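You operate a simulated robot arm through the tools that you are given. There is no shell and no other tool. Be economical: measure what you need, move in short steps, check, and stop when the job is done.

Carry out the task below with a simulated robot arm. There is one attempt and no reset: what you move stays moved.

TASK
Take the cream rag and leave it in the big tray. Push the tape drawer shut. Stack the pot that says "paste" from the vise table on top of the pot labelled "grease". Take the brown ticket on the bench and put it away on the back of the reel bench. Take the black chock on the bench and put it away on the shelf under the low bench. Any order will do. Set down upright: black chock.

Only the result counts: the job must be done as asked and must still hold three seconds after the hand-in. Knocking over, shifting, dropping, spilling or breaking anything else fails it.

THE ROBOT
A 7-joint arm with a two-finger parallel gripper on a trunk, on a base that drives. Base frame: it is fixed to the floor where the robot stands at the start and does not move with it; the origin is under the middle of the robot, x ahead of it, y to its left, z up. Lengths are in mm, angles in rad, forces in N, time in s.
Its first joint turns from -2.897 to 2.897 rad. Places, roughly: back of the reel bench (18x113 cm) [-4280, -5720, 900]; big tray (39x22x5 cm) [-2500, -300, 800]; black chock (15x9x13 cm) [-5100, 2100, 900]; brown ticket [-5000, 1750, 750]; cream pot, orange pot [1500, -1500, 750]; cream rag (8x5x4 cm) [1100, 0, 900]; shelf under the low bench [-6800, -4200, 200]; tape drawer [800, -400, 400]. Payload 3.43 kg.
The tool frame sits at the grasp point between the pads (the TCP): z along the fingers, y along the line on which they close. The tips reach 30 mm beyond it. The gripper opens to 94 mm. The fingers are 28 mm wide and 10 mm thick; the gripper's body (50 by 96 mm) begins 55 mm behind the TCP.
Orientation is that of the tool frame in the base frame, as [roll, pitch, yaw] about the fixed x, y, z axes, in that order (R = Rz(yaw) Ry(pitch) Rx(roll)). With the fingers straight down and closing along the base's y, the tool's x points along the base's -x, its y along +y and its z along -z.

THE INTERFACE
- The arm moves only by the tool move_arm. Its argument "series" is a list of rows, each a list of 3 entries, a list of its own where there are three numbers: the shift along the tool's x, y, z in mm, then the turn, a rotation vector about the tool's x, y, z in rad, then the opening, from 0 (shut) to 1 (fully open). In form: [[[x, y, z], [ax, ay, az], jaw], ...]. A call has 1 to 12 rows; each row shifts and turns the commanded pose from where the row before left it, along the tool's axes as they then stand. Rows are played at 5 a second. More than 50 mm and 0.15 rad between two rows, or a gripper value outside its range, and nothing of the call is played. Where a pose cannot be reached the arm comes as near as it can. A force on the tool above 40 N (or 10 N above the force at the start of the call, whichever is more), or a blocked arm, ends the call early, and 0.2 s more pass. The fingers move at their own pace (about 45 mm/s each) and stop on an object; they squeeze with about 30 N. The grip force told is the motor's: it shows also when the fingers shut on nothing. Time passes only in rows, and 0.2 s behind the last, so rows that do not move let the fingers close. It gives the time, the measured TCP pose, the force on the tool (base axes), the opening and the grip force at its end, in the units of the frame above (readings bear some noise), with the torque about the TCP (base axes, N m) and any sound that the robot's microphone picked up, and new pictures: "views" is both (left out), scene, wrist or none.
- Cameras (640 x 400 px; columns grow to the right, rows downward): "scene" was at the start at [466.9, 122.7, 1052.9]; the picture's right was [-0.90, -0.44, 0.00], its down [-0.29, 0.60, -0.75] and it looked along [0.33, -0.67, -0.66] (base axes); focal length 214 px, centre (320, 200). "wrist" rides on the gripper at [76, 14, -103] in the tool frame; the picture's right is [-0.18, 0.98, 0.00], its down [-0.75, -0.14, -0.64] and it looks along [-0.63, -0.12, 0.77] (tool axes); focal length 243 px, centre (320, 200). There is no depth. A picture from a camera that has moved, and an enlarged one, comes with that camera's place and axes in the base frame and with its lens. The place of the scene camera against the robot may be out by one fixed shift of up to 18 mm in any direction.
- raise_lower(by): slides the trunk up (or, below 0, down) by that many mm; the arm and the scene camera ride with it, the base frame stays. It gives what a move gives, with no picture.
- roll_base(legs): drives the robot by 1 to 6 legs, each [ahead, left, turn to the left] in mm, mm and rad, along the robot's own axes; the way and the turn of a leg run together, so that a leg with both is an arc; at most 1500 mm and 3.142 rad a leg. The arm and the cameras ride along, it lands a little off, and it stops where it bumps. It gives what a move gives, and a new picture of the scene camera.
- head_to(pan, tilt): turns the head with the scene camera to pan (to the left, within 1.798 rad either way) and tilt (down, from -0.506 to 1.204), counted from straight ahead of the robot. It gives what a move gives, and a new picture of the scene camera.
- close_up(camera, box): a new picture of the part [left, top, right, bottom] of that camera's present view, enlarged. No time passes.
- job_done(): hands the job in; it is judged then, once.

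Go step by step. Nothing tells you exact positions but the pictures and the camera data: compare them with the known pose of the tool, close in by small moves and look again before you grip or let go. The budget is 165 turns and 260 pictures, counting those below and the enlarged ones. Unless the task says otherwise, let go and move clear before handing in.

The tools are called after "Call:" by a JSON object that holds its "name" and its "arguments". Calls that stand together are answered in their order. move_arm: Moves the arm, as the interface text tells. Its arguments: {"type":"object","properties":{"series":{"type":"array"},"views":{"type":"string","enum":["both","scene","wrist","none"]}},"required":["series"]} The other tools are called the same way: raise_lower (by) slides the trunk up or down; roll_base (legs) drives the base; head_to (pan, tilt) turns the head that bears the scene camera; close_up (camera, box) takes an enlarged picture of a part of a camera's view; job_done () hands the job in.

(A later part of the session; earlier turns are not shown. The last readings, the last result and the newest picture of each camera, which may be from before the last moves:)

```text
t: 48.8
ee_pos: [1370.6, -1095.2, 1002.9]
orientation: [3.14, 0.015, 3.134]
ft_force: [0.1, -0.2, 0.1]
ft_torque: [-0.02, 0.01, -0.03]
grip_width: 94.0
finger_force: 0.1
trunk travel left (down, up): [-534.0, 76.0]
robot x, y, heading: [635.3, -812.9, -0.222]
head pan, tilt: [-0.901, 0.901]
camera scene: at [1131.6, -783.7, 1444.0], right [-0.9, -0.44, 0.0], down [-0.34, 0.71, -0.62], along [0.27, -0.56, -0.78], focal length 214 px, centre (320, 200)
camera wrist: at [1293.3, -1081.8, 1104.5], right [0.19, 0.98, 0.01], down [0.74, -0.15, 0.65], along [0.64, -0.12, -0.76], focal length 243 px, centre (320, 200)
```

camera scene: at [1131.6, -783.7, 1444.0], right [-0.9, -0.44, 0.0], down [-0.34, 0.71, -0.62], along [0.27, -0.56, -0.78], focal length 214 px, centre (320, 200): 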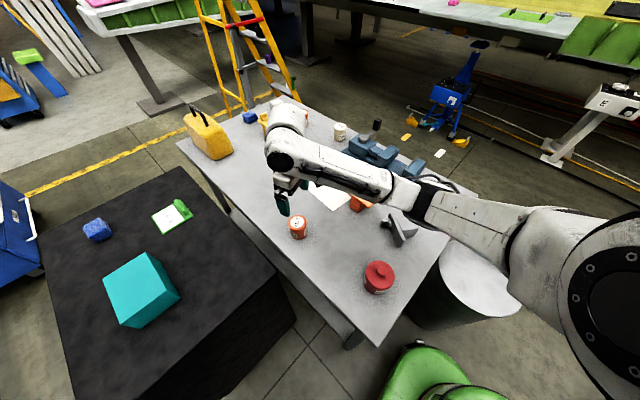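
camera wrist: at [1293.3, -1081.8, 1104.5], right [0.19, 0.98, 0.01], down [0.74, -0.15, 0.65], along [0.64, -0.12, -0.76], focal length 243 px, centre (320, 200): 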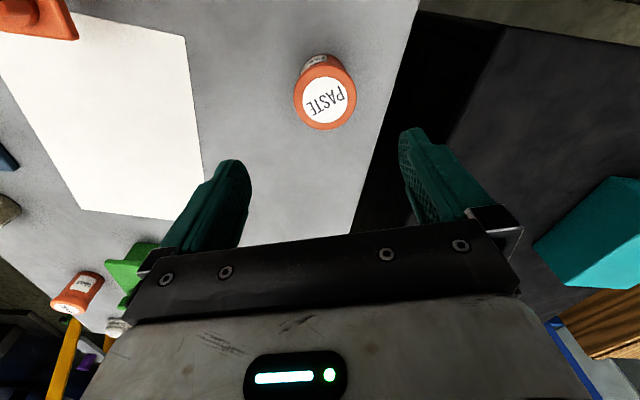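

Paste pot now at about (1379,-1092). I raise the trunk a bit more for elbow room and descend in two stages, watching.

Call:
{"name": "raise_lower", "arguments": {"by": 70}}

Call:
{"name": "move_arm", "arguments": {"series": [[[-8, 4, 35], [0, 0, 0], 1], [[0, 0, 40], [0, 0, 0], 1], [[0, 0, 40], [0, 0, 0], 1], [[0, 0, 40], [0, 0, 0], 1], [[0, 0, 10], [0, 0, 0], 1]]}}

```text
t: 49.9
ee_pos: [1370.0, -1094.8, 1072.7]
orientation: [3.14, 0.016, 3.133]
ft_force: [0.0, -0.7, 0.2]
ft_torque: [0.02, 0.01, -0.01]
grip_width: 93.8
finger_force: 0.1
trunk travel left (down, up): [-604.0, 6.0]
robot x, y, heading: [633.9, -811.7, -0.223]
head pan, tilt: [-0.901, 0.901]
```

```text
t: 51.1
ee_pos: [1381.6, -1089.7, 905.0]
orientation: [3.138, 0.016, 3.135]
ft_force: [-0.5, 0.2, -0.1]
ft_torque: [-0.01, 0.03, -0.06]
grip_width: 94.0
finger_force: 0.0
trunk travel left (down, up): [-604.0, 6.0]
robot x, y, heading: [640.4, -813.9, -0.223]
head pan, tilt: [-0.901, 0.901]
camera scene: at [1131.7, -783.5, 1513.8], right [-0.9, -0.44, 0.0], down [-0.34, 0.71, -0.62], along [0.27, -0.56, -0.78], focal length 214 px, centre (320, 200)
camera wrist: at [1304.4, -1076.8, 1007.1], right [0.19, 0.98, 0.01], down [0.74, -0.15, 0.65], along [0.64, -0.12, -0.76], focal length 243 px, centre (320, 200)
```

scene: 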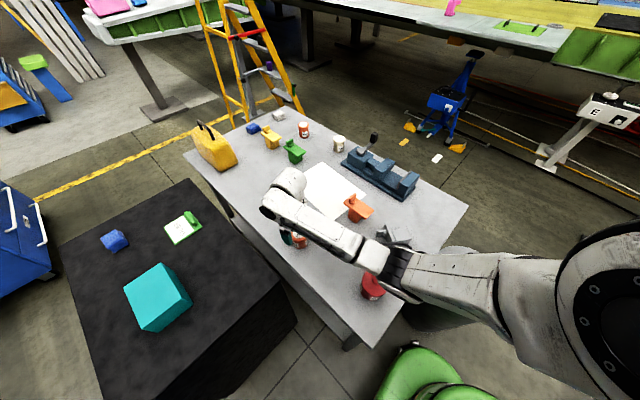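
wrist: 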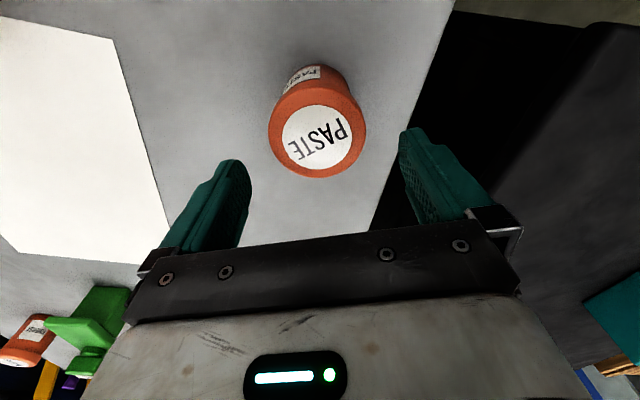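

The elbow is over the area between the NUTS pot and the toppled tool; I'll take a second head angle to gauge its height before going lower.

Call:
{"name": "head_to", "arguments": {"pan": -1.5, "tilt": 0.75}}

```text
t: 52.1
ee_pos: [1382.2, -1089.4, 906.4]
orientation: [3.137, 0.015, 3.133]
ft_force: [-0.9, -0.5, 0.0]
ft_torque: [0.0, 0.02, 0.02]
grip_width: 94.0
finger_force: 0.1
trunk travel left (down, up): [-604.0, 6.0]
robot x, y, heading: [632.0, -813.8, -0.225]
head pan, tilt: [-1.499, 0.75]
camera scene: at [1086.6, -797.6, 1525.8], right [-0.99, 0.15, 0.0], down [0.1, 0.67, -0.73], along [-0.11, -0.72, -0.68], focal length 214 px, centre (320, 200)
```

scene: 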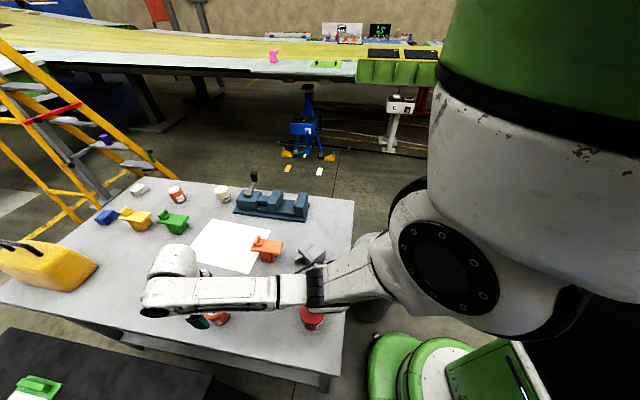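

The elbow is at z≈1135, well clear. I descend onto the paste pot and grip.

Call:
{"name": "move_arm", "arguments": {"series": [[[5, -2, 30], [0, 0, 0], 1], [[0, 0, 28], [0, 0, 0], 1], [[0, 0, 20], [0, 0, 0], 1], [[0, 0, 0], [0, 0, 0], 0.8], [[0, 0, 0], [0, 0, 0], 0.6], [[0, 0, 0], [0, 0, 0], 0.4], [[0, 0, 0], [0, 0, 0], 0.4], [[0, 0, 0], [0, 0, 0], 0.4]]}}

```text
t: 53.9
ee_pos: [1378.3, -1090.8, 831.0]
orientation: [3.14, 0.015, 3.134]
ft_force: [2.2, -2.7, 5.6]
ft_torque: [-0.3, 0.04, 0.09]
grip_width: 61.9
finger_force: 30.1
trunk travel left (down, up): [-604.0, 6.0]
robot x, y, heading: [636.6, -808.1, -0.225]
head pan, tilt: [-1.499, 0.75]
camera scene: at [1086.4, -797.7, 1525.8], right [-0.99, 0.15, 0.0], down [0.1, 0.67, -0.73], along [-0.11, -0.72, -0.68], focal length 214 px, centre (320, 200)
camera wrist: at [1300.9, -1077.7, 931.3], right [0.19, 0.98, 0.01], down [0.74, -0.15, 0.65], along [0.64, -0.12, -0.76], focal length 243 px, centre (320, 200)
```

scene: 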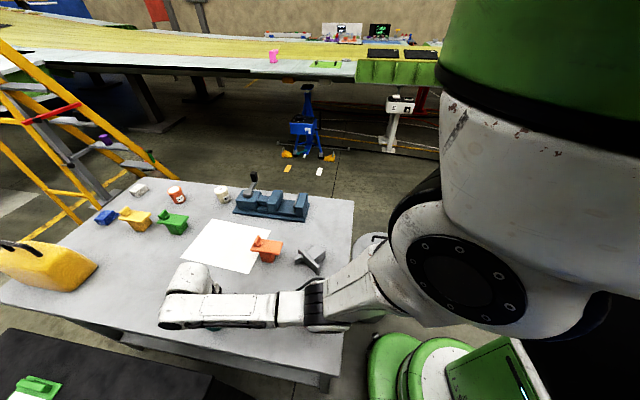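
wrist: 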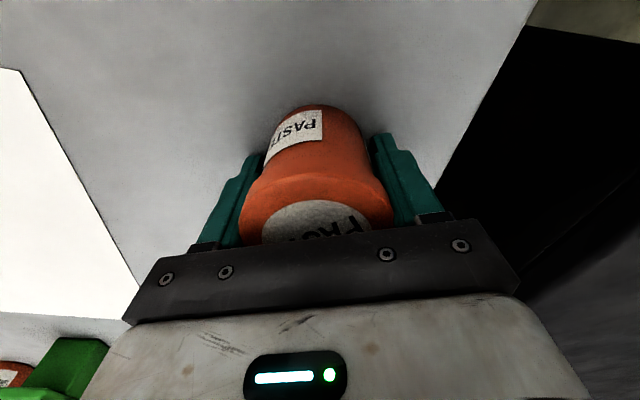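

Gripped. I lift, retract, back off from the table, and look along the way to the table's right side.

Call:
{"name": "move_arm", "arguments": {"series": [[[0, 0, -20], [0, 0, 0], 0.4], [[0, 0, -40], [0, 0, 0], 0.4], [[0, 0, -48], [0, 0, 0], 0.4], [[0, 0, -48], [0, 0, 0], 0.4], [[0, 0, -48], [0, 0, 0], 0.4], [[0, 0, -48], [0, 0, 0], 0.4], [[40, 0, -20], [0, 0, 0], 0.4], [[45, 0, 0], [0, 0, 0], 0.4], [[45, 0, 0], [0, 0, 0], 0.4], [[45, 0, 0], [0, 0, 0], 0.4], [[45, 0, 0], [0, 0, 0], 0.4]], "views": "wrist"}}

Call:
{"name": "roll_base", "arguments": {"legs": [[-480, 0, 0], [0, 0, 0.225]]}}

Call:
{"name": "head_to", "arguments": {"pan": -1.3, "tilt": 0.5}}

```text
t: 56.3
ee_pos: [1160.9, -1122.5, 1090.3]
orientation: [3.139, 0.015, 3.135]
ft_force: [0.0, 0.5, 0.1]
ft_torque: [-0.05, -0.04, -0.02]
grip_width: 37.7
finger_force: 0.0
out of reach, approached as far as the arm can: row 4, 11
trunk travel left (down, up): [-604.0, 6.0]
robot x, y, heading: [636.6, -812.0, -0.213]
head pan, tilt: [-1.499, 0.75]
camera wrist: at [1083.8, -1109.4, 1191.4], right [0.19, 0.98, 0.01], down [0.74, -0.15, 0.65], along [0.64, -0.12, -0.76], focal length 243 px, centre (320, 200)
```

wrist: 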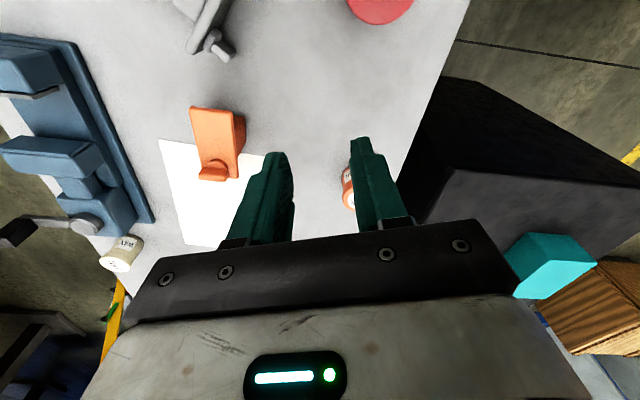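

```text
t: 59.9
ee_pos: [751.3, -889.1, 1090.0]
orientation: [3.138, 0.017, -2.913]
ft_force: [0.1, -0.6, -0.3]
ft_torque: [-0.03, -0.02, 0.01]
grip_width: 37.8
finger_force: 0.2
trunk travel left (down, up): [-604.0, 6.0]
robot x, y, heading: [165.5, -708.7, 0.015]
head pan, tilt: [-1.499, 0.75]
camera scene: at [603.4, -587.9, 1525.8], right [-1.0, -0.09, 0.0], down [-0.06, 0.68, -0.73], along [0.06, -0.73, -0.68], focal length 214 px, centre (320, 200)
```

scene: 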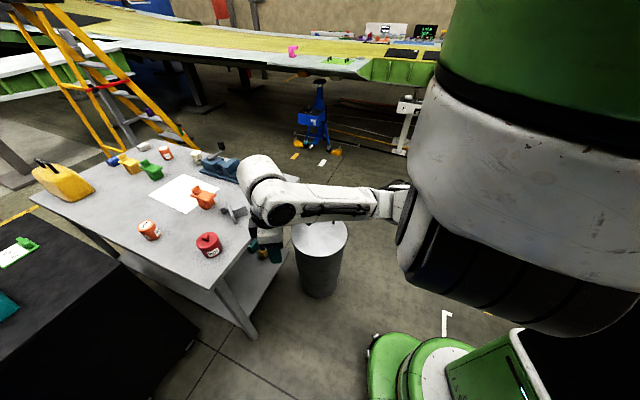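

```text
t: 60.7
ee_pos: [751.8, -889.4, 1089.4]
orientation: [3.137, 0.016, -2.914]
ft_force: [0.5, 0.8, 0.8]
ft_torque: [0.01, 0.02, 0.0]
grip_width: 37.5
finger_force: 0.1
trunk travel left (down, up): [-604.0, 6.0]
robot x, y, heading: [169.3, -711.3, 0.019]
head pan, tilt: [-1.3, 0.499]
camera scene: at [621.8, -592.6, 1547.7], right [-0.96, -0.28, 0.0], down [-0.14, 0.46, -0.88], along [0.25, -0.84, -0.48], focal length 214 px, centre (320, 200)
```

scene: 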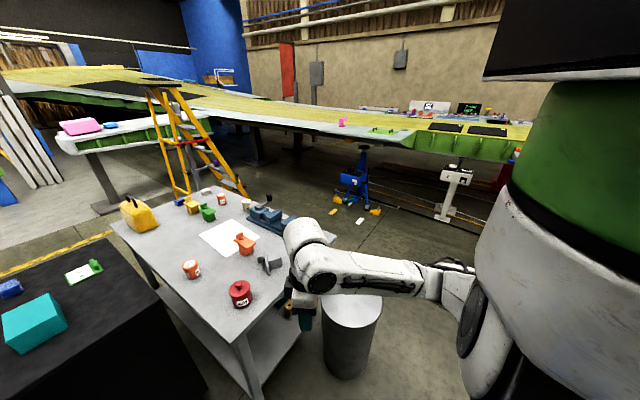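

The pot slipped out early in the lift and still stands on the table, upright. I go back to the same spot and try again, gripping deeper and lifting gently.

Call:
{"name": "roll_base", "arguments": {"legs": [[0, 0, -0.24], [480, 0, 0]]}}

Call:
{"name": "move_arm", "arguments": {"series": [[[-45, 0, 0], [0, 0, 0], 1], [[-45, 0, 0], [0, 0, 0], 1], [[-45, 0, 0], [0, 0, 0], 1], [[-30, 0, 40], [0, 0, 0], 1], [[0, 0, 40], [0, 0, 0], 1]]}}

```text
t: 64.4
ee_pos: [1170.2, -1126.4, 1089.5]
orientation: [3.138, 0.016, 3.134]
ft_force: [-0.3, -0.4, 0.3]
ft_torque: [0.01, -0.05, 0.01]
grip_width: 37.6
finger_force: 0.1
trunk travel left (down, up): [-604.0, 6.0]
robot x, y, heading: [646.1, -819.1, -0.217]
head pan, tilt: [-1.3, 0.499]
camera scene: at [1111.8, -810.2, 1547.8], right [-1.0, -0.05, 0.0], down [-0.03, 0.48, -0.88], along [0.05, -0.88, -0.48], focal length 214 px, centre (320, 200)
```

scene: 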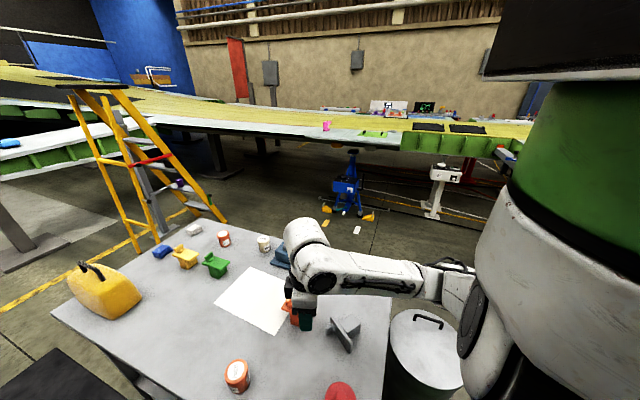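

```text
t: 65.6
ee_pos: [1336.8, -1126.9, 1016.6]
orientation: [3.137, 0.015, 3.135]
ft_force: [-1.0, 0.1, -0.4]
ft_torque: [0.01, 0.03, -0.03]
grip_width: 94.0
finger_force: 0.1
trunk travel left (down, up): [-604.0, 6.0]
robot x, y, heading: [648.1, -817.5, -0.218]
head pan, tilt: [-1.3, 0.499]
camera scene: at [1112.0, -810.2, 1547.8], right [-1.0, -0.05, 0.0], down [-0.03, 0.48, -0.88], along [0.05, -0.88, -0.48], focal length 214 px, centre (320, 200)
camera wrist: at [1259.2, -1114.4, 1116.9], right [0.19, 0.98, 0.01], down [0.74, -0.15, 0.65], along [0.64, -0.12, -0.76], focal length 243 px, centre (320, 200)
```

scene: 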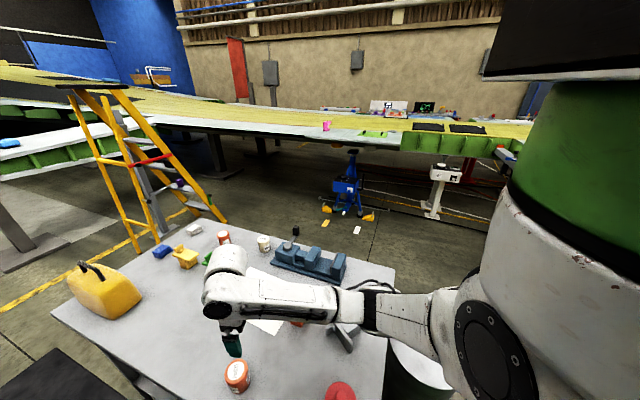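
wrist: 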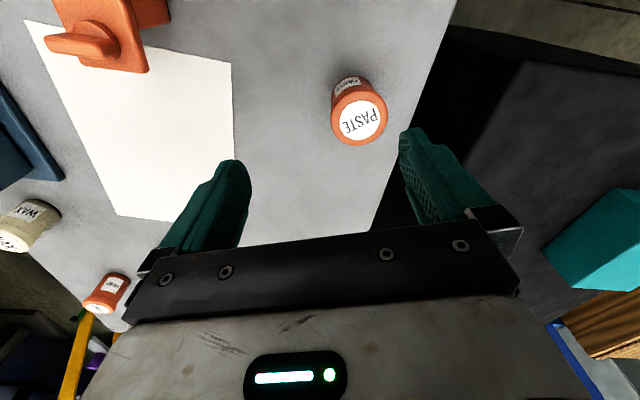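

The pot still stands at about (1374,-1088). I centre, descend and check once more before gripping deeper.

Call:
{"name": "move_arm", "arguments": {"series": [[[-20, 20, 30], [0, 0, 0], 1], [[-17, 19, 35], [0, 0, 0], 1], [[0, 0, 45], [0, 0, 0], 1]], "views": "wrist"}}

```text
t: 66.4
ee_pos: [1378.0, -1091.9, 907.2]
orientation: [3.138, 0.014, 3.135]
ft_force: [-1.0, -0.2, -0.3]
ft_torque: [0.03, 0.0, 0.02]
grip_width: 94.3
finger_force: 0.0
trunk travel left (down, up): [-604.0, 6.0]
robot x, y, heading: [644.0, -816.4, -0.217]
head pan, tilt: [-1.3, 0.499]
camera wrist: at [1300.5, -1079.3, 1007.9], right [0.19, 0.98, 0.01], down [0.74, -0.15, 0.65], along [0.64, -0.12, -0.76], focal length 243 px, centre (320, 200)
```

wrist: 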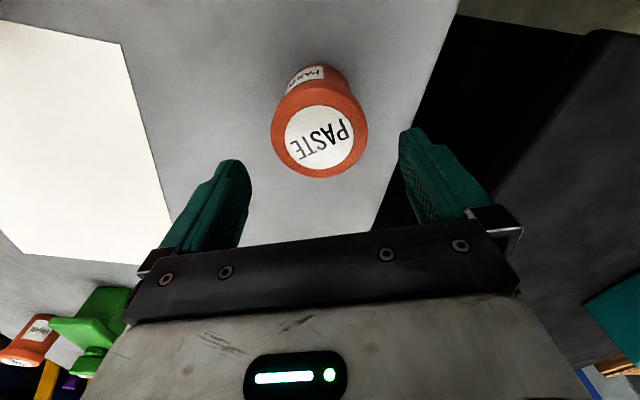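

Centred within a few mm. Descend to z≈818, close fully and lift slowly.

Call:
{"name": "move_arm", "arguments": {"series": [[[5, 0, 30], [0, 0, 0], 1], [[0, 0, 30], [0, 0, 0], 1], [[0, 0, 20], [0, 0, 0], 1], [[0, 0, 9], [0, 0, 0], 1], [[0, 0, 0], [0, 0, 0], 0], [[0, 0, 0], [0, 0, 0], 0], [[0, 0, 0], [0, 0, 0], 0], [[0, 0, 0], [0, 0, 0], 0]], "views": "wrist"}}

Call:
{"name": "move_arm", "arguments": {"series": [[[0, 0, -5], [0, 0, 0], 0], [[0, 0, -10], [0, 0, 0], 0], [[0, 0, -10], [0, 0, 0], 0], [[0, 0, -15], [0, 0, 0], 0]], "views": "wrist"}}

```text
t: 67.2
ee_pos: [1374.6, -1088.8, 829.6]
orientation: [-3.141, 0.011, 3.136]
ft_force: [-9.0, 5.1, 14.7]
ft_torque: [-0.07, 0.51, -0.17]
grip_width: 93.8
finger_force: 0.1
trunk travel left (down, up): [-604.0, 6.0]
robot x, y, heading: [644.2, -818.1, -0.217]
head pan, tilt: [-1.3, 0.499]
stopped in row 4: the force on the tool passed its limit at 66 N (the readings are from after the stop); the commanded pose is now the measured one
camera wrist: at [1297.3, -1075.7, 931.6], right [0.19, 0.98, 0.0], down [0.75, -0.15, 0.65], along [0.64, -0.12, -0.76], focal length 243 px, centre (320, 200)
```

wrist: 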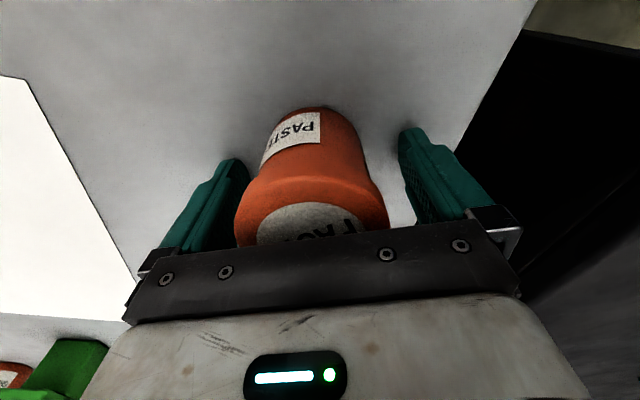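

```text
t: 68.2
ee_pos: [1373.6, -1089.3, 870.0]
orientation: [3.139, 0.01, 3.136]
ft_force: [0.0, 0.5, -1.2]
ft_torque: [-0.02, 0.01, 0.03]
grip_width: 61.8
finger_force: 30.2
trunk travel left (down, up): [-604.0, 6.0]
robot x, y, heading: [645.7, -816.6, -0.222]
head pan, tilt: [-1.3, 0.499]
camera wrist: at [1296.9, -1076.9, 971.2], right [0.19, 0.98, 0.0], down [0.74, -0.15, 0.65], along [0.64, -0.12, -0.76], focal length 243 px, centre (320, 200)
```

wrist: 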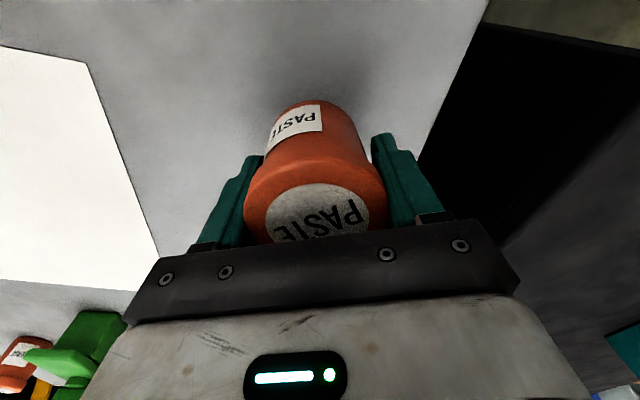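

It closed on the pot during the lift. I raise gently further and check it is really held.

Call:
{"name": "move_arm", "arguments": {"series": [[[0, 0, -15], [0, 0, 0], 0], [[0, 0, -15], [0, 0, 0], 0], [[0, 0, -20], [0, 0, 0], 0]], "views": "both"}}

```text
t: 69.0
ee_pos: [1372.4, -1089.9, 919.0]
orientation: [-3.141, 0.013, 3.137]
ft_force: [-0.5, -0.8, -1.3]
ft_torque: [-0.02, -0.05, -0.01]
grip_width: 61.8
finger_force: 30.6
trunk travel left (down, up): [-604.0, 6.0]
robot x, y, heading: [646.1, -819.1, -0.216]
head pan, tilt: [-1.3, 0.499]
camera scene: at [1112.0, -810.1, 1547.7], right [-1.0, -0.05, 0.0], down [-0.03, 0.48, -0.88], along [0.05, -0.88, -0.48], focal length 214 px, centre (320, 200)
camera wrist: at [1296.7, -1076.2, 1020.7], right [0.19, 0.98, 0.0], down [0.74, -0.15, 0.65], along [0.64, -0.12, -0.76], focal length 243 px, centre (320, 200)
```

scene: 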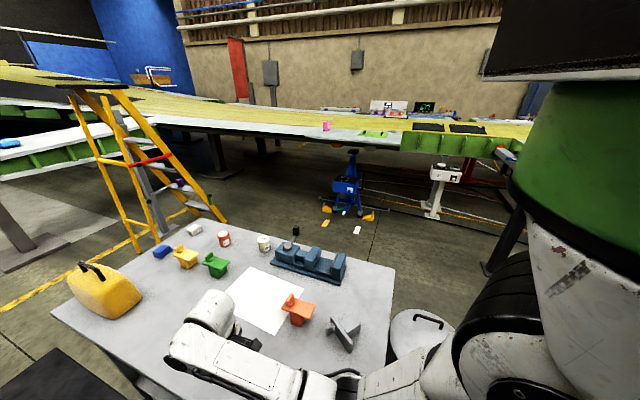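
wrist: 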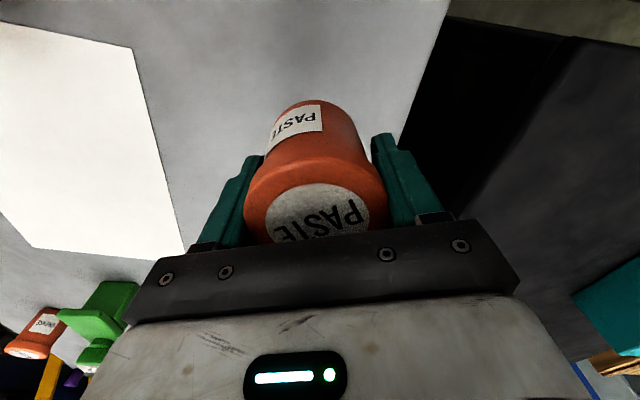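

Held firmly now. I retract and rise in small combined steps.

Call:
{"name": "move_arm", "arguments": {"series": [[[15, 0, -15], [0, 0, 0], 0], [[15, 0, -15], [0, 0, 0], 0], [[15, 0, -15], [0, 0, 0], 0], [[15, 0, -15], [0, 0, 0], 0], [[15, 0, -15], [0, 0, 0], 0], [[15, 0, -15], [0, 0, 0], 0], [[20, 0, -15], [0, 0, 0], 0], [[20, 0, -15], [0, 0, 0], 0], [[25, 0, 0], [0, 0, 0], 0], [[25, 0, 0], [0, 0, 0], 0]], "views": "wrist"}}

```text
t: 71.2
ee_pos: [1190.0, -1087.0, 1038.1]
orientation: [-3.141, 0.014, 3.135]
ft_force: [0.3, 0.0, -1.5]
ft_torque: [-0.04, 0.02, 0.0]
grip_width: 61.8
finger_force: 30.1
out of reach, approached as far as the arm can: row 3
trunk travel left (down, up): [-604.0, 6.0]
robot x, y, heading: [646.4, -819.1, -0.22]
head pan, tilt: [-1.3, 0.499]
camera wrist: at [1113.8, -1074.5, 1139.0], right [0.19, 0.98, 0.0], down [0.74, -0.15, 0.65], along [0.64, -0.12, -0.76], focal length 243 px, centre (320, 200)
```

wrist: 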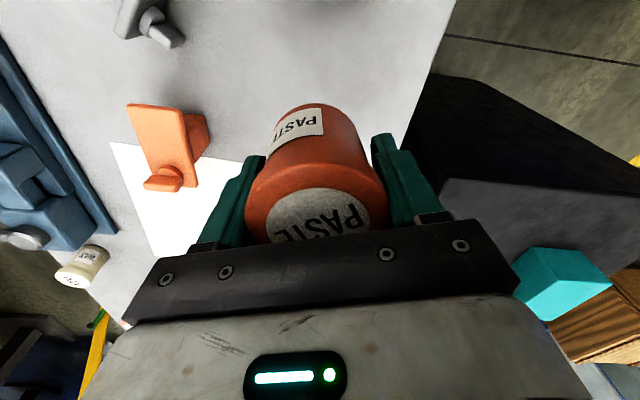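

Pot secured. Now I drive around the bin to the table's right side.

Call:
{"name": "roll_base", "arguments": {"legs": [[-480, 0, 0], [0, 0, 0.22], [0, -1330, 0]]}}

Call:
{"name": "head_to", "arguments": {"pan": 0, "tilt": 0.6}}

```text
t: 81.2
ee_pos: [809.9, -2152.8, 1037.4]
orientation: [3.141, 0.013, -2.882]
ft_force: [0.0, 0.0, -2.2]
ft_torque: [-0.02, 0.0, -0.02]
grip_width: 61.6
finger_force: 29.7
trunk travel left (down, up): [-604.0, 6.0]
robot x, y, heading: [208.8, -2036.2, 0.051]
head pan, tilt: [-1.3, 0.499]
camera scene: at [660.5, -1903.5, 1547.7], right [-0.95, -0.31, 0.0], down [-0.15, 0.45, -0.88], along [0.28, -0.83, -0.48], focal length 214 px, centre (320, 200)
```

scene: 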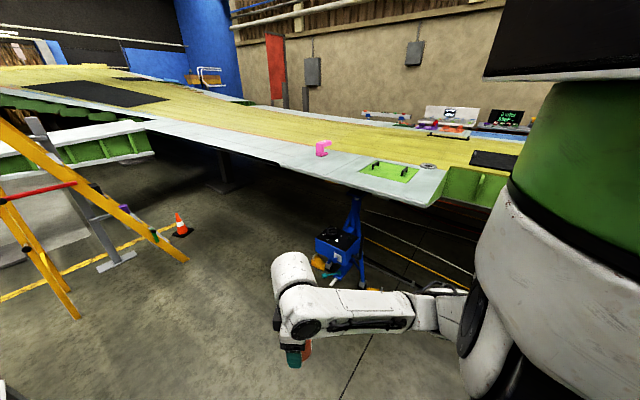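

```text
t: 82.7
ee_pos: [808.6, -2154.8, 1036.9]
orientation: [3.14, 0.011, -2.882]
ft_force: [-0.5, -0.9, -1.0]
ft_torque: [-0.01, 0.0, -0.01]
grip_width: 61.5
finger_force: 29.5
trunk travel left (down, up): [-604.0, 6.0]
robot x, y, heading: [208.1, -2039.1, 0.045]
head pan, tilt: [0.0, 0.6]
camera scene: at [720.1, -1812.9, 1538.7], right [0.05, -1.0, 0.0], down [-0.56, -0.03, -0.83], along [0.82, 0.04, -0.56], focal length 214 px, centre (320, 200)
```

scene: 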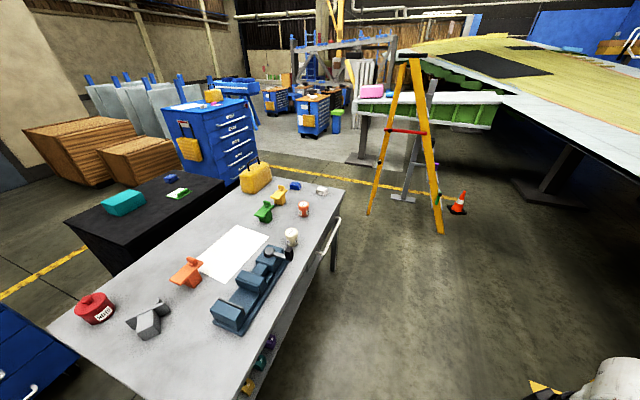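

The aisle is clear. I drive to about (1350,-2180), turn to face the grease pot, and view.

Call:
{"name": "roll_base", "arguments": {"legs": [[1134, -192, 0], [0, 0, 0.95]]}}

Call:
{"name": "head_to", "arguments": {"pan": -0.1, "tilt": 0.9}}

```text
t: 90.9
ee_pos: [1838.4, -1779.6, 1038.4]
orientation: [3.142, 0.013, -1.99]
ft_force: [0.4, -0.1, -1.2]
ft_torque: [0.04, 0.03, 0.0]
grip_width: 61.4
finger_force: 29.9
trunk travel left (down, up): [-604.0, 6.0]
robot x, y, heading: [1372.2, -2169.2, 0.942]
head pan, tilt: [0.0, 0.6]
camera scene: at [1515.2, -1624.6, 1538.7], right [0.81, -0.59, 0.0], down [-0.33, -0.46, -0.82], along [0.49, 0.67, -0.57], focal length 214 px, centre (320, 200)
```

scene: 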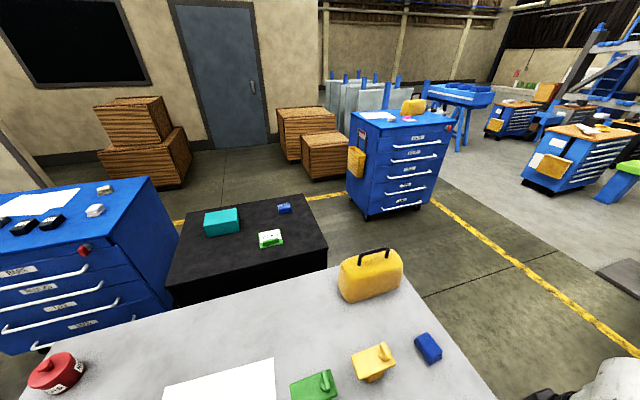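

```text
t: 91.7
ee_pos: [1838.9, -1780.2, 1037.8]
orientation: [-3.141, 0.012, -1.989]
ft_force: [-0.3, 0.8, -1.5]
ft_torque: [0.04, -0.02, 0.02]
grip_width: 61.6
finger_force: 29.7
trunk travel left (down, up): [-604.0, 6.0]
robot x, y, heading: [1372.3, -2174.9, 0.942]
head pan, tilt: [-0.099, 0.901]
camera scene: at [1513.4, -1639.7, 1513.9], right [0.75, -0.67, 0.0], down [-0.52, -0.58, -0.62], along [0.41, 0.46, -0.78], focal length 214 px, centre (320, 200)
```

scene: 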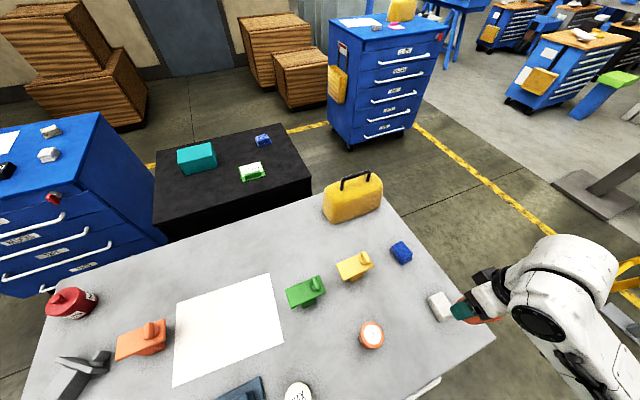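

The lid height is really nearer 868 (table ≈798). I take a wrist view to locate the grease pot while holding paste.

Call:
{"name": "move_arm", "arguments": {"series": [[[40, 0, 0], [0, 0, 0], 0], [[40, 0, 0], [0, 0, 0], 0], [[0, 30, 0], [0, 0, 0], 0]], "views": "wrist"}}

```text
t: 92.5
ee_pos: [1800.9, -1834.3, 1007.9]
orientation: [-3.14, 0.013, -1.99]
ft_force: [0.6, -0.2, -1.7]
ft_torque: [0.04, -0.01, 0.0]
grip_width: 61.7
finger_force: 29.8
out of reach, approached as far as the arm can: row 2, 3
trunk travel left (down, up): [-604.0, 6.0]
robot x, y, heading: [1372.4, -2170.2, 0.941]
head pan, tilt: [-0.099, 0.901]
camera wrist: at [1757.1, -1901.0, 1109.4], right [-0.82, 0.57, 0.0], down [0.43, 0.62, 0.65], along [0.37, 0.54, -0.76], focal length 243 px, centre (320, 200)
```

wrist: 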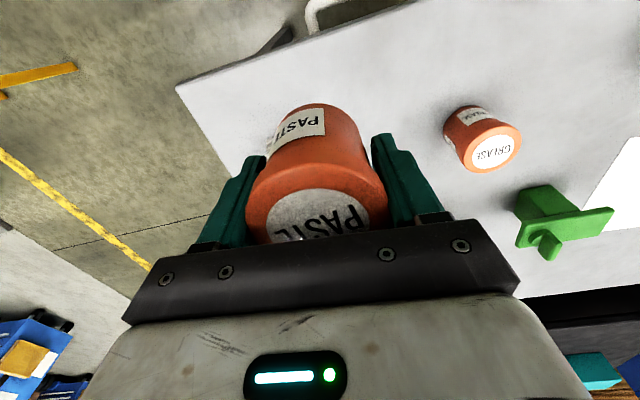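

Grease pot at about (1675,-1676). I move over it at z≈1000 and check.

Call:
{"name": "move_arm", "arguments": {"series": [[[-19, 36, 0], [0, 0, 0], 0], [[-19, 36, 0], [0, 0, 0], 0], [[-20, 36, 0], [0, 0, 0], 0], [[-20, 36, 0], [0, 0, 0], 0], [[-20, 35, 0], [0, 0, 0], 0]]}}

```text
t: 93.7
ee_pos: [1682.1, -1668.6, 1001.9]
orientation: [-3.141, 0.012, -1.991]
ft_force: [-0.1, 0.4, -1.8]
ft_torque: [0.07, 0.02, 0.01]
grip_width: 61.6
finger_force: 30.8
out of reach, approached as far as the arm can: row 1, 2
trunk travel left (down, up): [-604.0, 6.0]
robot x, y, heading: [1370.7, -2171.1, 0.931]
head pan, tilt: [-0.099, 0.901]
camera scene: at [1513.5, -1639.8, 1513.9], right [0.75, -0.67, 0.0], down [-0.52, -0.58, -0.62], along [0.41, 0.46, -0.78], focal length 214 px, centre (320, 200)
camera wrist: at [1637.5, -1734.7, 1102.3], right [-0.82, 0.57, 0.0], down [0.43, 0.62, 0.65], along [0.37, 0.54, -0.76], focal length 243 px, centre (320, 200)
```

scene: 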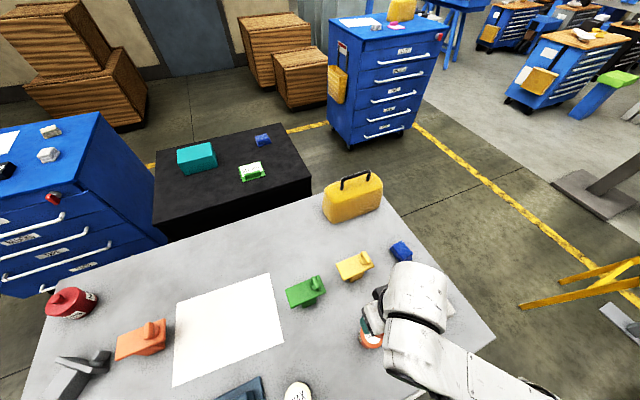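
wrist: 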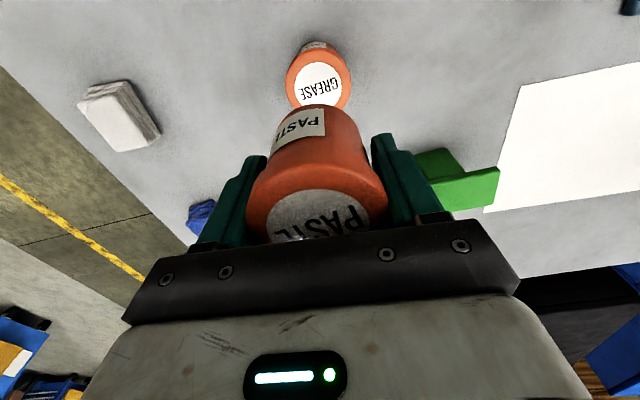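

I fine-centre the pot and descend to just above the grease lid.

Call:
{"name": "move_arm", "arguments": {"series": [[[7, 2, 25], [0, 0, 0], 0], [[0, 0, 25], [0, 0, 0], 0], [[0, 0, 20], [0, 0, 0], 0]]}}

```text
t: 94.5
ee_pos: [1677.6, -1674.0, 932.4]
orientation: [3.14, 0.012, -1.988]
ft_force: [0.4, 0.4, -1.3]
ft_torque: [0.01, 0.01, -0.01]
grip_width: 61.5
finger_force: 29.9
trunk travel left (down, up): [-604.0, 6.0]
robot x, y, heading: [1371.8, -2170.5, 0.947]
head pan, tilt: [-0.099, 0.901]
camera scene: at [1513.4, -1639.7, 1513.9], right [0.75, -0.67, 0.0], down [-0.52, -0.58, -0.62], along [0.41, 0.46, -0.78], focal length 214 px, centre (320, 200)
camera wrist: at [1633.6, -1740.2, 1032.6], right [-0.82, 0.57, 0.0], down [0.43, 0.62, 0.65], along [0.37, 0.54, -0.76], focal length 243 px, centre (320, 200)
```

scene: 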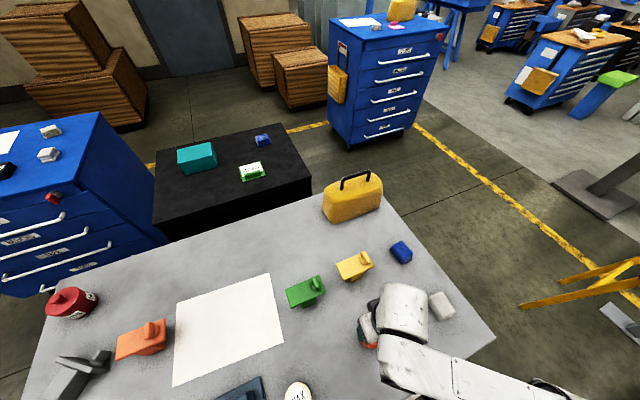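
wrist: 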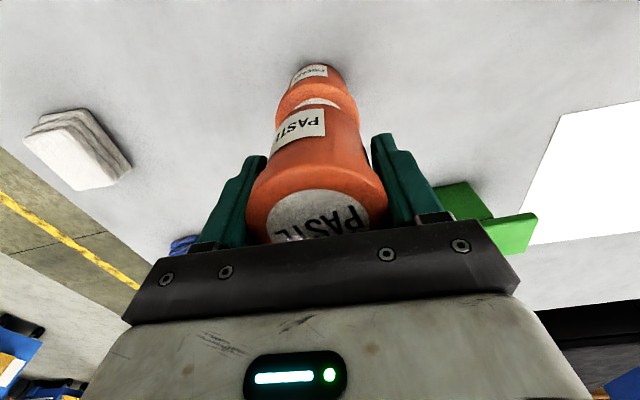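

Call:
{"name": "close_up", "arguments": {"camera": "wrist", "box": [224, 40, 416, 160]}}

```text
3.33 times, centred on (320, 100) of wrist
camera zoom: at [1633.6, -1740.2, 1032.6], right [-0.82, 0.57, 0.0], down [0.43, 0.62, 0.65], along [0.37, 0.54, -0.76], focal length 809 px, centre (320, 533)
```

zoom: 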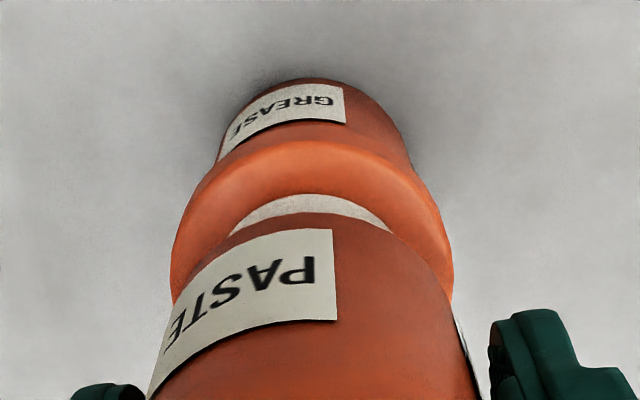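

Alignment looks good both ways. I lower in small steps until contact.

Call:
{"name": "move_arm", "arguments": {"series": [[[0, 0, 8], [0, 0, 0], 0], [[0, 0, 5], [0, 0, 0], 0], [[0, 0, 4], [0, 0, 0], 0], [[0, 0, 3], [0, 0, 0], 0]], "views": "wrist"}}

```text
t: 95.5
ee_pos: [1679.5, -1674.8, 911.1]
orientation: [3.14, 0.013, -1.989]
ft_force: [-1.2, 0.7, -1.9]
ft_torque: [0.03, 0.01, 0.0]
grip_width: 61.8
finger_force: 30.0
trunk travel left (down, up): [-604.0, 6.0]
robot x, y, heading: [1372.3, -2170.5, 0.937]
head pan, tilt: [-0.099, 0.901]
camera wrist: at [1634.6, -1740.1, 1012.1], right [-0.82, 0.57, 0.0], down [0.43, 0.62, 0.65], along [0.37, 0.54, -0.76], focal length 243 px, centre (320, 200)
```

wrist: 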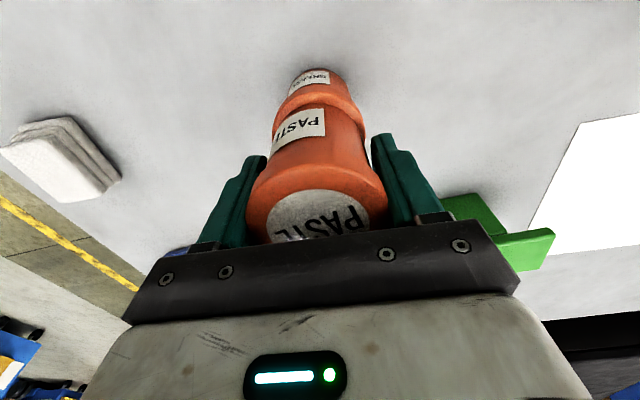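

Near contact; a few more small steps down.

Call:
{"name": "move_arm", "arguments": {"series": [[[0, 0, 3], [0, 0, 0], 0], [[0, 0, 3], [0, 0, 0], 0]], "views": "none"}}

Call:
{"name": "close_up", "arguments": {"camera": "wrist", "box": [224, 40, 416, 160]}}

```text
t: 96.1
ee_pos: [1678.4, -1673.2, 906.3]
orientation: [3.14, 0.016, -1.991]
ft_force: [1.5, -0.2, 32.3]
ft_torque: [-0.22, 0.11, 0.04]
grip_width: 62.2
finger_force: 29.9
trunk travel left (down, up): [-604.0, 6.0]
robot x, y, heading: [1372.5, -2170.7, 0.943]
head pan, tilt: [-0.099, 0.901]
```

```text
3.33 times, centred on (320, 100) of wrist
camera zoom: at [1634.8, -1740.0, 1007.9], right [-0.82, 0.57, 0.0], down [0.43, 0.62, 0.65], along [0.37, 0.54, -0.76], focal length 809 px, centre (320, 533)
```

zoom: 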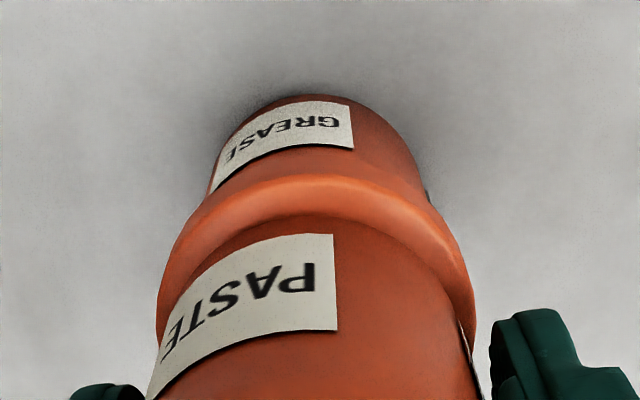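

Contact confirmed (32 N). I ease off 2 mm, release, and rise.

Call:
{"name": "move_arm", "arguments": {"series": [[[0, 0, -2], [0, 0, 0], 0], [[0, 0, 0], [0, 0, 0], 0.68], [[0, 0, 0], [0, 0, 0], 0.75], [[0, 0, 0], [0, 0, 0], 1], [[0, 0, 0], [0, 0, 0], 1], [[0, 0, -20], [0, 0, 0], 1], [[0, 0, -30], [0, 0, 0], 1], [[0, 0, -40], [0, 0, 0], 1]]}}

```text
t: 97.9
ee_pos: [1680.1, -1675.3, 997.2]
orientation: [3.14, 0.013, -1.99]
ft_force: [-0.8, -0.2, 0.6]
ft_torque: [0.01, 0.04, -0.01]
grip_width: 94.3
finger_force: 0.1
trunk travel left (down, up): [-604.0, 6.0]
robot x, y, heading: [1370.8, -2174.0, 0.935]
head pan, tilt: [-0.099, 0.901]
camera scene: at [1513.4, -1639.7, 1513.8], right [0.75, -0.67, 0.0], down [-0.52, -0.58, -0.62], along [0.41, 0.46, -0.78], focal length 214 px, centre (320, 200)
camera wrist: at [1636.3, -1741.6, 1098.6], right [-0.82, 0.57, 0.0], down [0.43, 0.62, 0.65], along [0.37, 0.54, -0.76], focal length 243 px, centre (320, 200)
```

scene: 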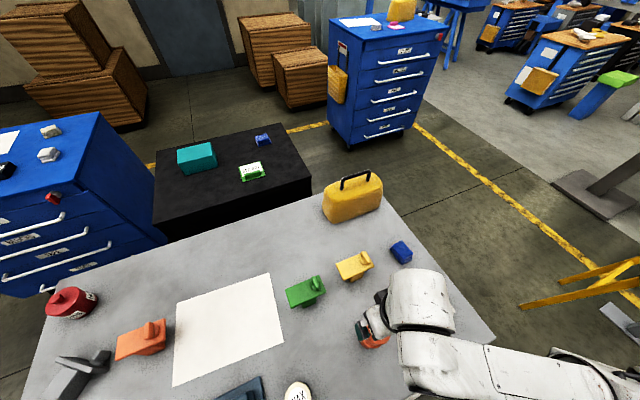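
wrist: 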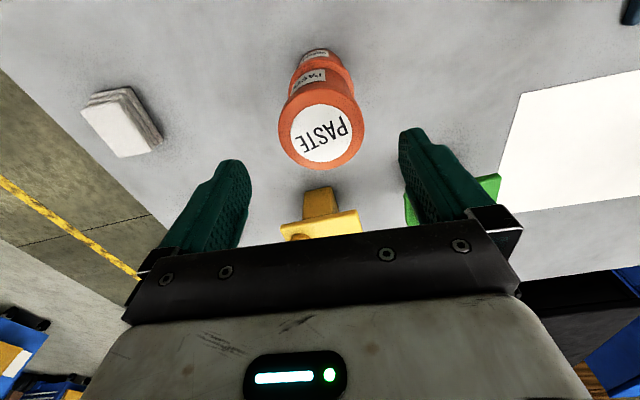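

The stack stands. Now I go to set the grey tool upright: back off, turn, and park on the table's right side facing it, keeping clear of the vise.

Call:
{"name": "roll_base", "arguments": {"legs": [[-300, 0, 0], [0, 0, 0.96], [397, 70, 0]]}}

Call:
{"name": "head_to", "arguments": {"pan": -0.9, "tilt": 0.9}}

```text
t: 104.6
ee_pos: [740.3, -1542.7, 996.3]
orientation: [-3.141, 0.011, -0.992]
ft_force: [-0.4, 0.6, 0.5]
ft_torque: [-0.01, 0.02, 0.02]
grip_width: 93.9
finger_force: 0.0
trunk travel left (down, up): [-604.0, 6.0]
robot x, y, heading: [990.4, -2069.5, 1.934]
head pan, tilt: [-0.099, 0.901]
camera scene: at [616.4, -1652.4, 1513.9], right [0.96, 0.26, 0.0], down [0.21, -0.76, -0.62], along [-0.16, 0.6, -0.78], focal length 214 px, centre (320, 200)
```

scene: 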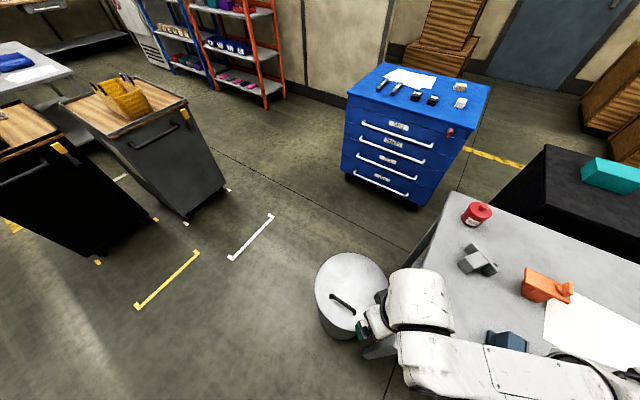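

```text
t: 105.7
ee_pos: [740.7, -1542.5, 997.3]
orientation: [3.141, 0.012, -0.994]
ft_force: [0.0, 0.0, -0.1]
ft_torque: [0.02, 0.03, 0.0]
grip_width: 94.2
finger_force: 0.1
trunk travel left (down, up): [-604.0, 6.0]
robot x, y, heading: [987.9, -2071.5, 1.937]
head pan, tilt: [-0.901, 0.901]
camera scene: at [674.6, -1660.1, 1513.9], right [0.86, -0.51, 0.0], down [-0.4, -0.67, -0.62], along [0.32, 0.53, -0.78], focal length 214 px, centre (320, 200)
```

scene: 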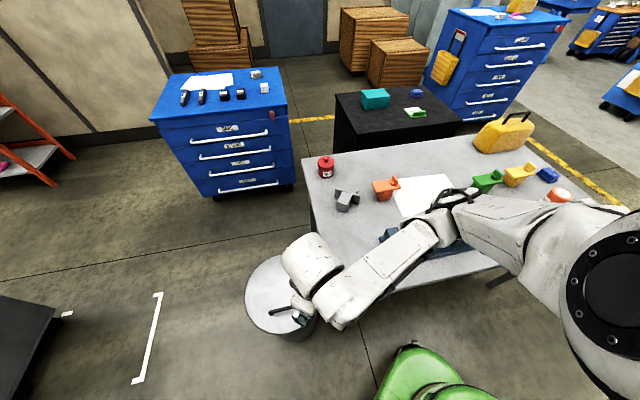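

I slide the gripper over the table to view the fallen tool and the orange one from above.

Call:
{"name": "move_arm", "arguments": {"series": [[[0, -45, 0], [0, 0, 0], 1], [[0, -45, 0], [0, 0, 0], 1], [[0, -45, 0], [0, 0, 0], 1], [[0, -45, 0], [0, 0, 0], 1], [[0, -45, 0], [0, 0, 0], 1], [[0, -45, 0], [0, 0, 0], 1], [[0, -40, 0], [0, 0, 0], 1], [[0, -40, 0], [0, 0, 0], 1]]}}

```text
t: 107.5
ee_pos: [1037.8, -1350.2, 997.3]
orientation: [3.14, 0.013, -0.995]
ft_force: [0.2, 0.0, -0.7]
ft_torque: [0.0, -0.03, 0.01]
grip_width: 94.0
finger_force: 0.0
trunk travel left (down, up): [-604.0, 6.0]
robot x, y, heading: [987.6, -2072.6, 1.933]
head pan, tilt: [-0.901, 0.901]
camera scene: at [674.7, -1660.2, 1513.9], right [0.86, -0.51, 0.0], down [-0.4, -0.67, -0.62], along [0.32, 0.53, -0.78], focal length 214 px, centre (320, 200)
camera wrist: at [1067.8, -1424.8, 1098.2], right [-0.92, -0.38, 0.0], down [-0.29, 0.7, 0.65], along [-0.25, 0.6, -0.76], focal length 243 px, centre (320, 200)
```

scene: 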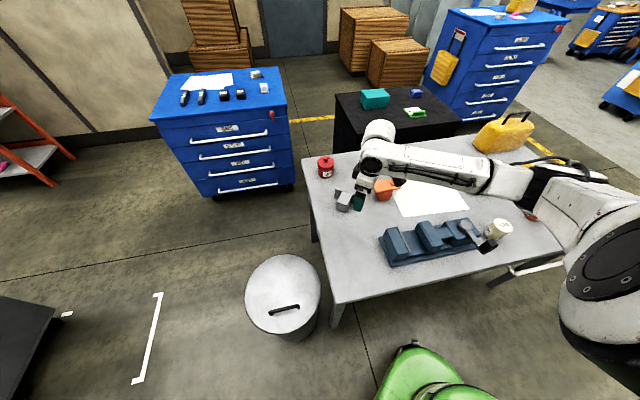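
wrist: 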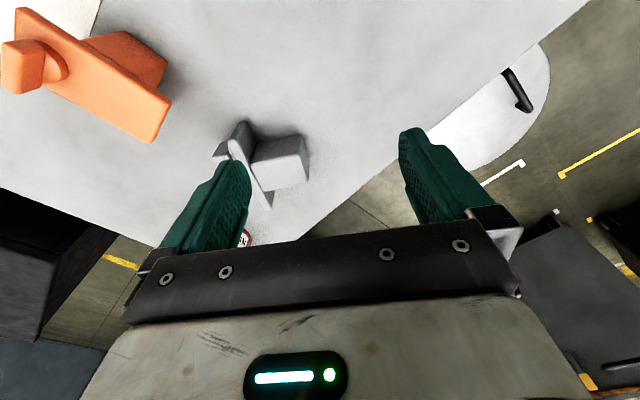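

Grey lies at roughly (1055,-1268); I shift toward the orange one to see both well.

Call:
{"name": "move_arm", "arguments": {"series": [[[20, -40, 0], [0, 0, 0], 1], [[20, -40, 0], [0, 0, 0], 1]], "views": "wrist"}}

Call:
{"name": "close_up", "arguments": {"camera": "wrist", "box": [80, 0, 464, 240]}}

```text
t: 108.1
ee_pos: [1122.0, -1344.5, 996.4]
orientation: [3.14, 0.013, -0.992]
ft_force: [-0.1, 0.5, -0.5]
ft_torque: [0.0, -0.01, -0.02]
grip_width: 93.8
finger_force: 0.0
trunk travel left (down, up): [-604.0, 6.0]
robot x, y, heading: [983.4, -2071.7, 1.933]
head pan, tilt: [-0.901, 0.901]
camera wrist: at [1152.9, -1419.0, 1096.8], right [-0.92, -0.38, 0.0], down [-0.29, 0.7, 0.65], along [-0.25, 0.6, -0.76], focal length 243 px, centre (320, 200)
```

wrist: 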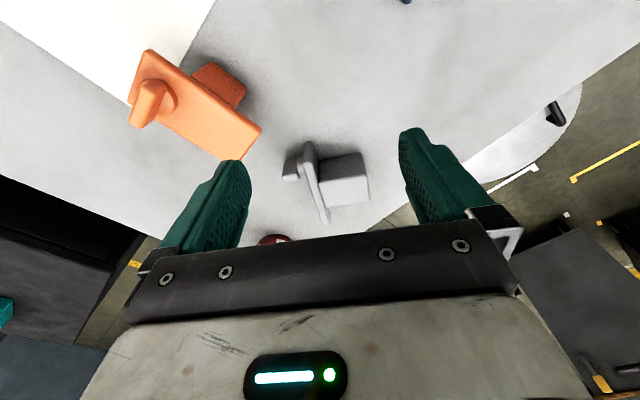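

```text
1.67 times, centred on (272, 120) of wrist
camera zoom: at [1152.9, -1419.0, 1096.8], right [-0.92, -0.38, 0.0], down [-0.29, 0.7, 0.65], along [-0.25, 0.6, -0.76], focal length 404 px, centre (400, 333)
```

zoom: 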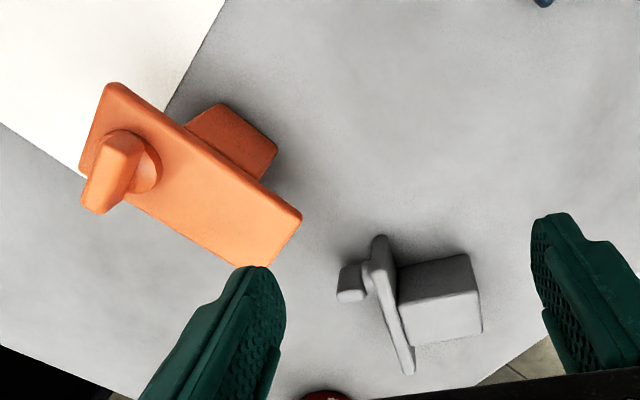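

I have the fallen tool's pose: knob at (1120,-1242), block centre (1044,-1249), axis (.81,.59). I'll go above the knob and yaw so the fingers straddle its thin side.

Call:
{"name": "move_arm", "arguments": {"series": [[[-40, -28, 0], [0, 0, 0.02], 0.6], [[-43, -29, 0], [0, 0, 0.0], 0.6], [[0, 0, 0], [0, 0, 0.15], 0.6], [[0, 0, 0], [0, 0, 0.15], 0.6], [[0, 0, 0], [0, 0, 0.15], 0.6], [[0, 0, 0], [0, 0, 0.15], 0.6], [[0, 0, 0], [0, 0, 0.15], 0.6], [[0, 0, 0], [0, 0, 0.15], 0.6], [[0, 0, 0], [0, 0, 0.15], 0.6], [[0, 0, 0], [0, 0, 0.15], 0.6], [[0, 0, 0], [0, 0, 0.15], 0.6], [[0, 0, 0], [0, 0, 0.15], 0.6]]}}

```text
refused: row 2 steps farther than a row can; nothing moved
```

Shorter translation steps.

Call:
{"name": "move_arm", "arguments": {"series": [[[-40, -28, 0], [0, 0, 0.02], 0.6], [[-40, -28, 0], [0, 0, 0.0], 0.6], [[-4, -2, 0], [0, 0, 0.15], 0.6], [[0, 0, 0], [0, 0, 0.15], 0.6], [[0, 0, 0], [0, 0, 0.15], 0.6], [[0, 0, 0], [0, 0, 0.15], 0.6], [[0, 0, 0], [0, 0, 0.15], 0.6], [[0, 0, 0], [0, 0, 0.15], 0.6], [[0, 0, 0], [0, 0, 0.15], 0.6], [[0, 0, 0], [0, 0, 0.15], 0.6], [[0, 0, 0], [0, 0, 0.15], 0.6], [[0, 0, 0], [0, 0, 0.15], 0.6]]}}

```text
t: 110.7
ee_pos: [1127.2, -1240.1, 996.5]
orientation: [3.13, 0.0, -2.514]
ft_force: [-0.3, -0.5, -0.5]
ft_torque: [0.03, -0.02, -0.03]
grip_width: 56.0
finger_force: 0.0
trunk travel left (down, up): [-604.0, 6.0]
robot x, y, heading: [989.4, -2072.7, 1.936]
head pan, tilt: [-0.901, 0.901]
camera scene: at [674.8, -1660.1, 1513.9], right [0.86, -0.51, 0.0], down [-0.4, -0.67, -0.62], along [0.32, 0.53, -0.78], focal length 214 px, centre (320, 200)
camera wrist: at [1057.2, -1275.6, 1099.9], right [-0.43, 0.9, 0.01], down [0.7, 0.32, 0.64], along [0.57, 0.28, -0.77], focal length 243 px, centre (320, 200)
```

scene: 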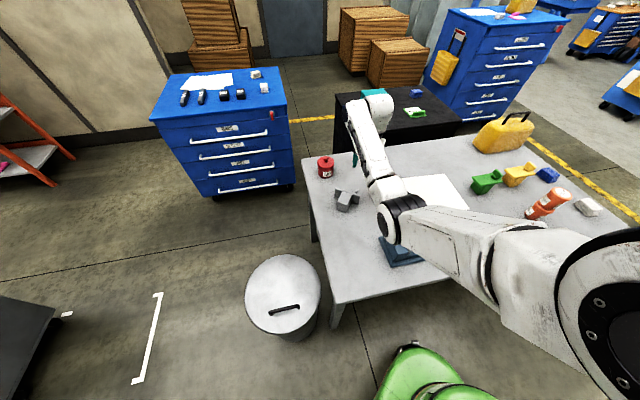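
wrist: 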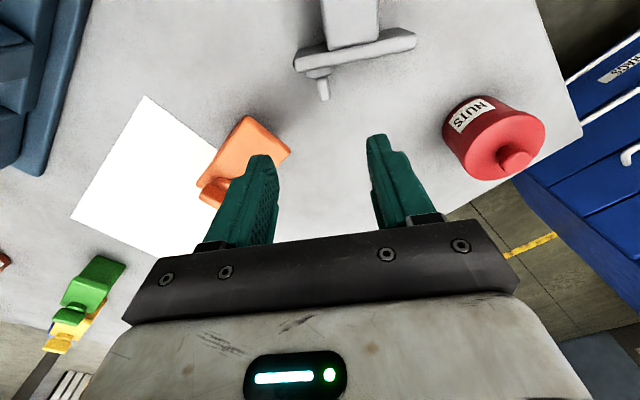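

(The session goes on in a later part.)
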